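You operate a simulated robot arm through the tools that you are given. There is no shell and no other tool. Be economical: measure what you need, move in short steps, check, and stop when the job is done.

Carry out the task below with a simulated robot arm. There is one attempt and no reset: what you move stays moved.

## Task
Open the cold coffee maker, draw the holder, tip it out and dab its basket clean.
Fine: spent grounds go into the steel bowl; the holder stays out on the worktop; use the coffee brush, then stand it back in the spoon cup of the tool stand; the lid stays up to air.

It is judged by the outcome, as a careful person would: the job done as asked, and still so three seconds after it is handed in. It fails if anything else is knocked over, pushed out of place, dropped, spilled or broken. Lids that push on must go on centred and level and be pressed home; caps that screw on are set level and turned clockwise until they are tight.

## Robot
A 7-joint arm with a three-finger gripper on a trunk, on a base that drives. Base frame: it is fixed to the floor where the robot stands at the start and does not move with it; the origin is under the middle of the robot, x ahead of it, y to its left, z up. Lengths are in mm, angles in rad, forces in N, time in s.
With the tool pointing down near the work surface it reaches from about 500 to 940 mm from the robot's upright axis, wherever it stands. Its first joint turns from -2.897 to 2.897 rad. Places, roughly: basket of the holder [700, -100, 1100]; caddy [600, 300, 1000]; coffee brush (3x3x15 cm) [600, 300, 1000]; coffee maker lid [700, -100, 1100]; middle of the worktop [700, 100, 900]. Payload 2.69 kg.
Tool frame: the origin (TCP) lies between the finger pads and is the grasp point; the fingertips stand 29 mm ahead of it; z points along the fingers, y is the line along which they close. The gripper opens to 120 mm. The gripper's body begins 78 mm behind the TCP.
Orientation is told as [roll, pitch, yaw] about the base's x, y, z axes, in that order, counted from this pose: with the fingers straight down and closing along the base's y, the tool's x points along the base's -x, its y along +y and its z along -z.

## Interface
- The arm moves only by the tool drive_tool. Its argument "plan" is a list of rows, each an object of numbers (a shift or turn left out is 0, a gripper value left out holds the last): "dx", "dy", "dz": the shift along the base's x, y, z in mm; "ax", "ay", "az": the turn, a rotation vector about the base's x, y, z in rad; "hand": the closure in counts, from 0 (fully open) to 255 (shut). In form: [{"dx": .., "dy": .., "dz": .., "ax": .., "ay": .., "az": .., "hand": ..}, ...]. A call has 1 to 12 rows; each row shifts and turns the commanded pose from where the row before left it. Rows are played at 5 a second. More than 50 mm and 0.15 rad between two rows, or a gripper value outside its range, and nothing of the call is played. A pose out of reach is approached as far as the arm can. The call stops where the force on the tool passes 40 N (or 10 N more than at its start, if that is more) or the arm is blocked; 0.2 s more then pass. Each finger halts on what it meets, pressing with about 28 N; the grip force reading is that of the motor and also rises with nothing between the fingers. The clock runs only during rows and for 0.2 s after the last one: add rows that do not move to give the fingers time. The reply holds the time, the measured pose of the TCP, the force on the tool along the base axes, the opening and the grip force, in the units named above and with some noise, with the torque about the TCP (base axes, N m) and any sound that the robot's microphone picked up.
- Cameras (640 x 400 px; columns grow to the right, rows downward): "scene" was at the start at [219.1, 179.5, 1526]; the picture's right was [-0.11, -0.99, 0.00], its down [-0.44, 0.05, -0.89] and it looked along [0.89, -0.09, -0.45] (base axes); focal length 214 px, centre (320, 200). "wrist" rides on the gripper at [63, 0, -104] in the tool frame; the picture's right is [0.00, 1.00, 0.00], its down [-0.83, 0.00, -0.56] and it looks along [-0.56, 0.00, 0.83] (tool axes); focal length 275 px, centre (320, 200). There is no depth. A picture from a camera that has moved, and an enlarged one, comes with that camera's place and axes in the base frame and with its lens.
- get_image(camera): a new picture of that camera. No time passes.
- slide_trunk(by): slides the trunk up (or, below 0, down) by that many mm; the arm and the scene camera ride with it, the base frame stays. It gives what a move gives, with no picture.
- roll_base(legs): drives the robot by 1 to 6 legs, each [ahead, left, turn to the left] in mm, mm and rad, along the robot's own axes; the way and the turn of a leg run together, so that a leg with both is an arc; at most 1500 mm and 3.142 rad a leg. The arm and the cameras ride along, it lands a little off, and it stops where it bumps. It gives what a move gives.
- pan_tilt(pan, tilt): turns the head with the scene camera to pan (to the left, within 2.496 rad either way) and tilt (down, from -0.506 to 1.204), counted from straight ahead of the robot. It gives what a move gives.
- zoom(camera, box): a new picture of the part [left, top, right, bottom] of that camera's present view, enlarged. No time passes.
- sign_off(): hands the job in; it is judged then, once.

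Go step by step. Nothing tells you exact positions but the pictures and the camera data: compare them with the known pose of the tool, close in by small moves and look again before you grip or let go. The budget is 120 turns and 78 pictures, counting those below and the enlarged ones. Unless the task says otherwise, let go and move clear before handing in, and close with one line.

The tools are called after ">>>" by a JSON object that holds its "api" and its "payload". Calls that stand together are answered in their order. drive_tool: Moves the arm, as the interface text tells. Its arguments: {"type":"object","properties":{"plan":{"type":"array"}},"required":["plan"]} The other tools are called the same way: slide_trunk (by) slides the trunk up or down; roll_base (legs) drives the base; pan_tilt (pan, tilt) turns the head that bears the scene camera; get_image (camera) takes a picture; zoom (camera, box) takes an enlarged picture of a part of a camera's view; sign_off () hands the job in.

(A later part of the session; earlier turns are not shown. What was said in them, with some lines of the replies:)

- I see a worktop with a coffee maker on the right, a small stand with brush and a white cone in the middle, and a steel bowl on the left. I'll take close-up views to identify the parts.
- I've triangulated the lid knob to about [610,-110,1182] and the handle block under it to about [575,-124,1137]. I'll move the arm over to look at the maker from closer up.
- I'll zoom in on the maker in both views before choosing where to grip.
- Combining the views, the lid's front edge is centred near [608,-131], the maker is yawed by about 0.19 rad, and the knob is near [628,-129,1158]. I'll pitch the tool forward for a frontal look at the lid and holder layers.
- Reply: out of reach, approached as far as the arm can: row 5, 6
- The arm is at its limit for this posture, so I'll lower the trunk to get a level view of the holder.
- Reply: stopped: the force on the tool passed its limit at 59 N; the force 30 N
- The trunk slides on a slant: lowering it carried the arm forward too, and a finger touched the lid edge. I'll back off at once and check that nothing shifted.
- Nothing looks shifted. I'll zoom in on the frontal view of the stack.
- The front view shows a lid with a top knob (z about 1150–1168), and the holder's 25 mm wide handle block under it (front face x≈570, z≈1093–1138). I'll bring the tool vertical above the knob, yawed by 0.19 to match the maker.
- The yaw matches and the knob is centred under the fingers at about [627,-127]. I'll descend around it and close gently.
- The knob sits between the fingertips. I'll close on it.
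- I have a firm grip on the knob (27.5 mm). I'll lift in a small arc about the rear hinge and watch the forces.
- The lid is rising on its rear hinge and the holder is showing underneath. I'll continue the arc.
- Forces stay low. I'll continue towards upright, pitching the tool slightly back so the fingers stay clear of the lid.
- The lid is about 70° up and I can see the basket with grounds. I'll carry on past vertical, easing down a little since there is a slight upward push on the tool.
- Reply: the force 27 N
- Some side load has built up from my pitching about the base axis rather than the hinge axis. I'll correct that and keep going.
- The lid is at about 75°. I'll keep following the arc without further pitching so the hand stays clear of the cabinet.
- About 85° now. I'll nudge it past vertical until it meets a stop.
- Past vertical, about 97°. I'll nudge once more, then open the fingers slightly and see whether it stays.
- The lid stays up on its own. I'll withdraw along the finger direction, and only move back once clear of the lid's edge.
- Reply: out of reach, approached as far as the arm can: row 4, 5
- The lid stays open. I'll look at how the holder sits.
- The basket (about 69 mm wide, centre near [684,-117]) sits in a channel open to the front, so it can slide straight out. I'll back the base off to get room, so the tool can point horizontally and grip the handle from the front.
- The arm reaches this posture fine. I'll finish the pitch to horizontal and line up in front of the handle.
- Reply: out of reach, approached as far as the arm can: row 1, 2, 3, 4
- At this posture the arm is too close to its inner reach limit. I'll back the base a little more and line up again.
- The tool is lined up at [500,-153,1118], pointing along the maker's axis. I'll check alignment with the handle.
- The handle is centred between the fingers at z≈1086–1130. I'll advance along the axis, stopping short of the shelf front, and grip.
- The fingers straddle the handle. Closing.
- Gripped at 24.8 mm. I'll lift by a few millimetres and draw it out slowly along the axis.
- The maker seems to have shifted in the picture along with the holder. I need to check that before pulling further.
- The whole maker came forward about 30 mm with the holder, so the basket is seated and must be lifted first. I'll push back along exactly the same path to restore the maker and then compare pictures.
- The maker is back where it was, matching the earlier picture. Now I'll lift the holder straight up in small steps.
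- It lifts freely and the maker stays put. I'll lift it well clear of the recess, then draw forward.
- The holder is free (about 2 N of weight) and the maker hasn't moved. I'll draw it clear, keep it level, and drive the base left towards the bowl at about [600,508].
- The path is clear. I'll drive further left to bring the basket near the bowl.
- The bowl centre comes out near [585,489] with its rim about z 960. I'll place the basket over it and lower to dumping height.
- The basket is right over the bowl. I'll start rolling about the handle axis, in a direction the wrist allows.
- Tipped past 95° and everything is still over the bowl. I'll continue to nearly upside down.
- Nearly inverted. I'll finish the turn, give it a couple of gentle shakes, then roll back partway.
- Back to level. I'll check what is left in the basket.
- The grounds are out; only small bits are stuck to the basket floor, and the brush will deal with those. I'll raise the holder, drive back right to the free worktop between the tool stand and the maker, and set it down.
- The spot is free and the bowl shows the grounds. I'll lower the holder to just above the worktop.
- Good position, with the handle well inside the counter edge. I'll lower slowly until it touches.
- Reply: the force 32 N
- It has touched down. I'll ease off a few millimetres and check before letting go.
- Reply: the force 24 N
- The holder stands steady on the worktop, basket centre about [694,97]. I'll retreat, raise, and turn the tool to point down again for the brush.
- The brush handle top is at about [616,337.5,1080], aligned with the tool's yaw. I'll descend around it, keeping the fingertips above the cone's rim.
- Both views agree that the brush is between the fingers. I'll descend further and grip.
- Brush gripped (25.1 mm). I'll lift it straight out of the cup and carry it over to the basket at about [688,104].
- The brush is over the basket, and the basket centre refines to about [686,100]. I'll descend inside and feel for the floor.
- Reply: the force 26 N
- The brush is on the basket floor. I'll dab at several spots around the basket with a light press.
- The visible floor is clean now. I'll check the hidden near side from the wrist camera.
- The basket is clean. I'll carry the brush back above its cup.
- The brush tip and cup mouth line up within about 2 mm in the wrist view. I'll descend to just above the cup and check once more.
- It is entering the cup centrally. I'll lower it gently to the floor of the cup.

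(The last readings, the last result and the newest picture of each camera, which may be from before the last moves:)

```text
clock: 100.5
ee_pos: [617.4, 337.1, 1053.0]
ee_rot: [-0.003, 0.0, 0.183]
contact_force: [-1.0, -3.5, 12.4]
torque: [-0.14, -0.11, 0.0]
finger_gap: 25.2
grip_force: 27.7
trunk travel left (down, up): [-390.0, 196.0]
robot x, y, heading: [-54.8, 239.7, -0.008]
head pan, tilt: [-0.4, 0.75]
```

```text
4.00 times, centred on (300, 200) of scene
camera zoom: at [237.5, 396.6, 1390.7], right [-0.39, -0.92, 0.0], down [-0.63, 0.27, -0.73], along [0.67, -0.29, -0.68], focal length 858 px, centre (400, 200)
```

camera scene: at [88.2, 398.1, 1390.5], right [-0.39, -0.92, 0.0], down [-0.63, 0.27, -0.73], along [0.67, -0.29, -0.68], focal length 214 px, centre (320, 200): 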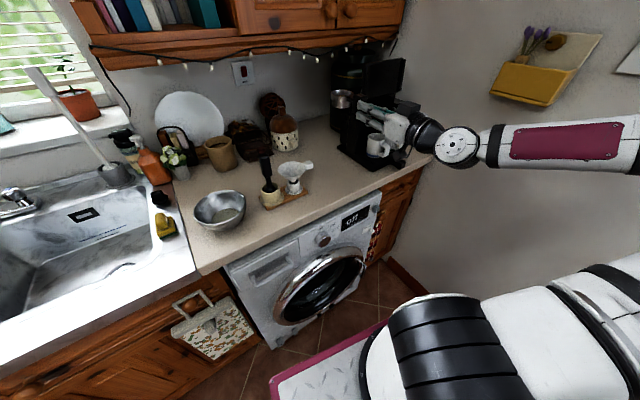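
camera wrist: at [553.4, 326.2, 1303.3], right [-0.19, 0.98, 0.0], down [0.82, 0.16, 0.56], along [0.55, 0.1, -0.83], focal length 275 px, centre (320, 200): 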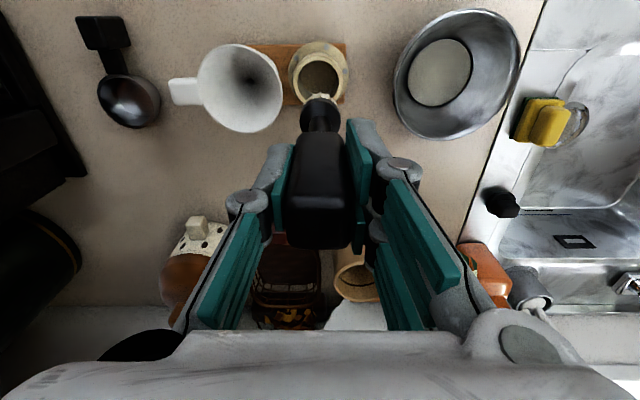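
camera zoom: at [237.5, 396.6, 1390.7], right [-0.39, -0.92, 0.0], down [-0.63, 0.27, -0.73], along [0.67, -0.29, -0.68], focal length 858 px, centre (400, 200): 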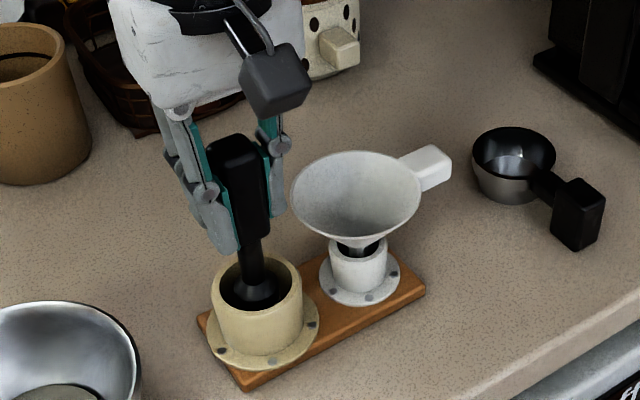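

The brush has reached the cup floor and stands upright. I'll ease off, open gently and rise straight up.

>>> {"api": "drive_tool", "payload": {"plan": [{"dz": 1}, {"hand": 220}, {"hand": 200}, {"hand": 175}, {"hand": 140}, {}, {"dz": 20}, {"dz": 35}, {"dz": 45}, {"dz": 45}, {}]}}

>>> {"api": "zoom", "payload": {"camera": "scene", "box": [180, 100, 400, 250]}}

```text
clock: 102.9
ee_pos: [617.0, 336.1, 1199.3]
ee_rot: [-0.004, -0.001, 0.185]
contact_force: [-0.7, 0.3, 0.2]
torque: [-0.03, 0.02, -0.03]
finger_gap: 54.2
grip_force: 0.0
trunk travel left (down, up): [-390.0, 196.0]
robot x, y, heading: [-51.5, 244.9, -0.004]
head pan, tilt: [-0.4, 0.75]
```

```text
2.67 times, centred on (290, 175) of scene
camera zoom: at [238.1, 396.8, 1390.4], right [-0.39, -0.92, 0.0], down [-0.63, 0.27, -0.73], along [0.67, -0.29, -0.68], focal length 572 px, centre (400, 267)
```

zoom: 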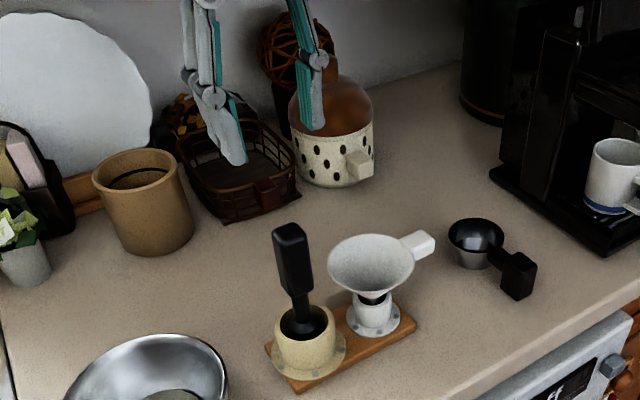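

The brush stands in its cup. I'll back the arm off and do a last check that the lid is still up.

>>> {"api": "drive_tool", "payload": {"plan": [{"dx": -40, "dz": 20}, {"dx": -40, "dz": 20}, {}]}}

>>> {"api": "pan_tilt", "payload": {"pan": -0.5, "tilt": 0.6}}

>>> {"api": "get_image", "payload": {"camera": "scene"}}

```text
clock: 103.7
ee_pos: [539.7, 338.0, 1238.0]
ee_rot: [-0.005, 0.001, 0.182]
contact_force: [-0.2, -0.7, -0.2]
torque: [0.02, 0.03, 0.01]
finger_gap: 54.0
grip_force: 0.1
trunk travel left (down, up): [-390.0, 196.0]
robot x, y, heading: [-53.5, 242.8, -0.008]
head pan, tilt: [-0.4, 0.75]
```

```text
clock: 104.4
ee_pos: [538.9, 338.2, 1238.5]
ee_rot: [-0.003, -0.002, 0.184]
contact_force: [-0.1, 0.0, 0.5]
torque: [0.01, -0.01, 0.01]
finger_gap: 54.2
grip_force: 0.0
trunk travel left (down, up): [-390.0, 196.0]
robot x, y, heading: [-48.7, 242.9, -0.007]
head pan, tilt: [-0.499, 0.6]
```

```text
7 pictures are left
camera scene: at [239.2, 386.8, 1403.3], right [-0.48, -0.88, 0.0], down [-0.49, 0.27, -0.82], along [0.72, -0.4, -0.57], focal length 214 px, centre (320, 200)
```

scene: 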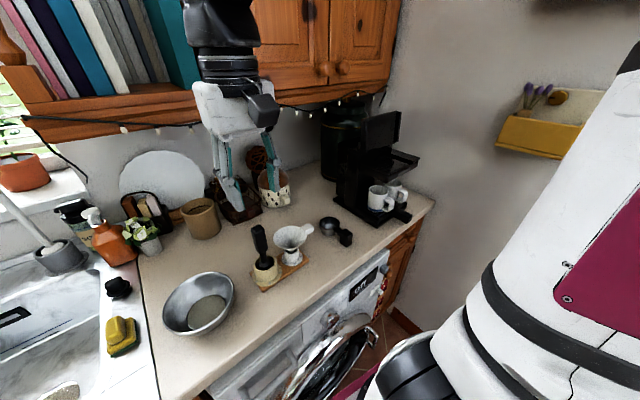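

The lid is up, the grounds are in the bowl, the clean holder is on the worktop, the brush is in its cup, and the arm is clear.

>>> {"api": "sign_off", "payload": {}}

```text
The job is handed in.
```

The coffee maker's lid is up to air, the spent grounds are in the steel bowl, the holder is on the worktop with its basket brushed clean, and the brush is back in its cup. On my first pull the maker slid about 30 mm with the holder; I pushed it back, and it matched the earlier picture.
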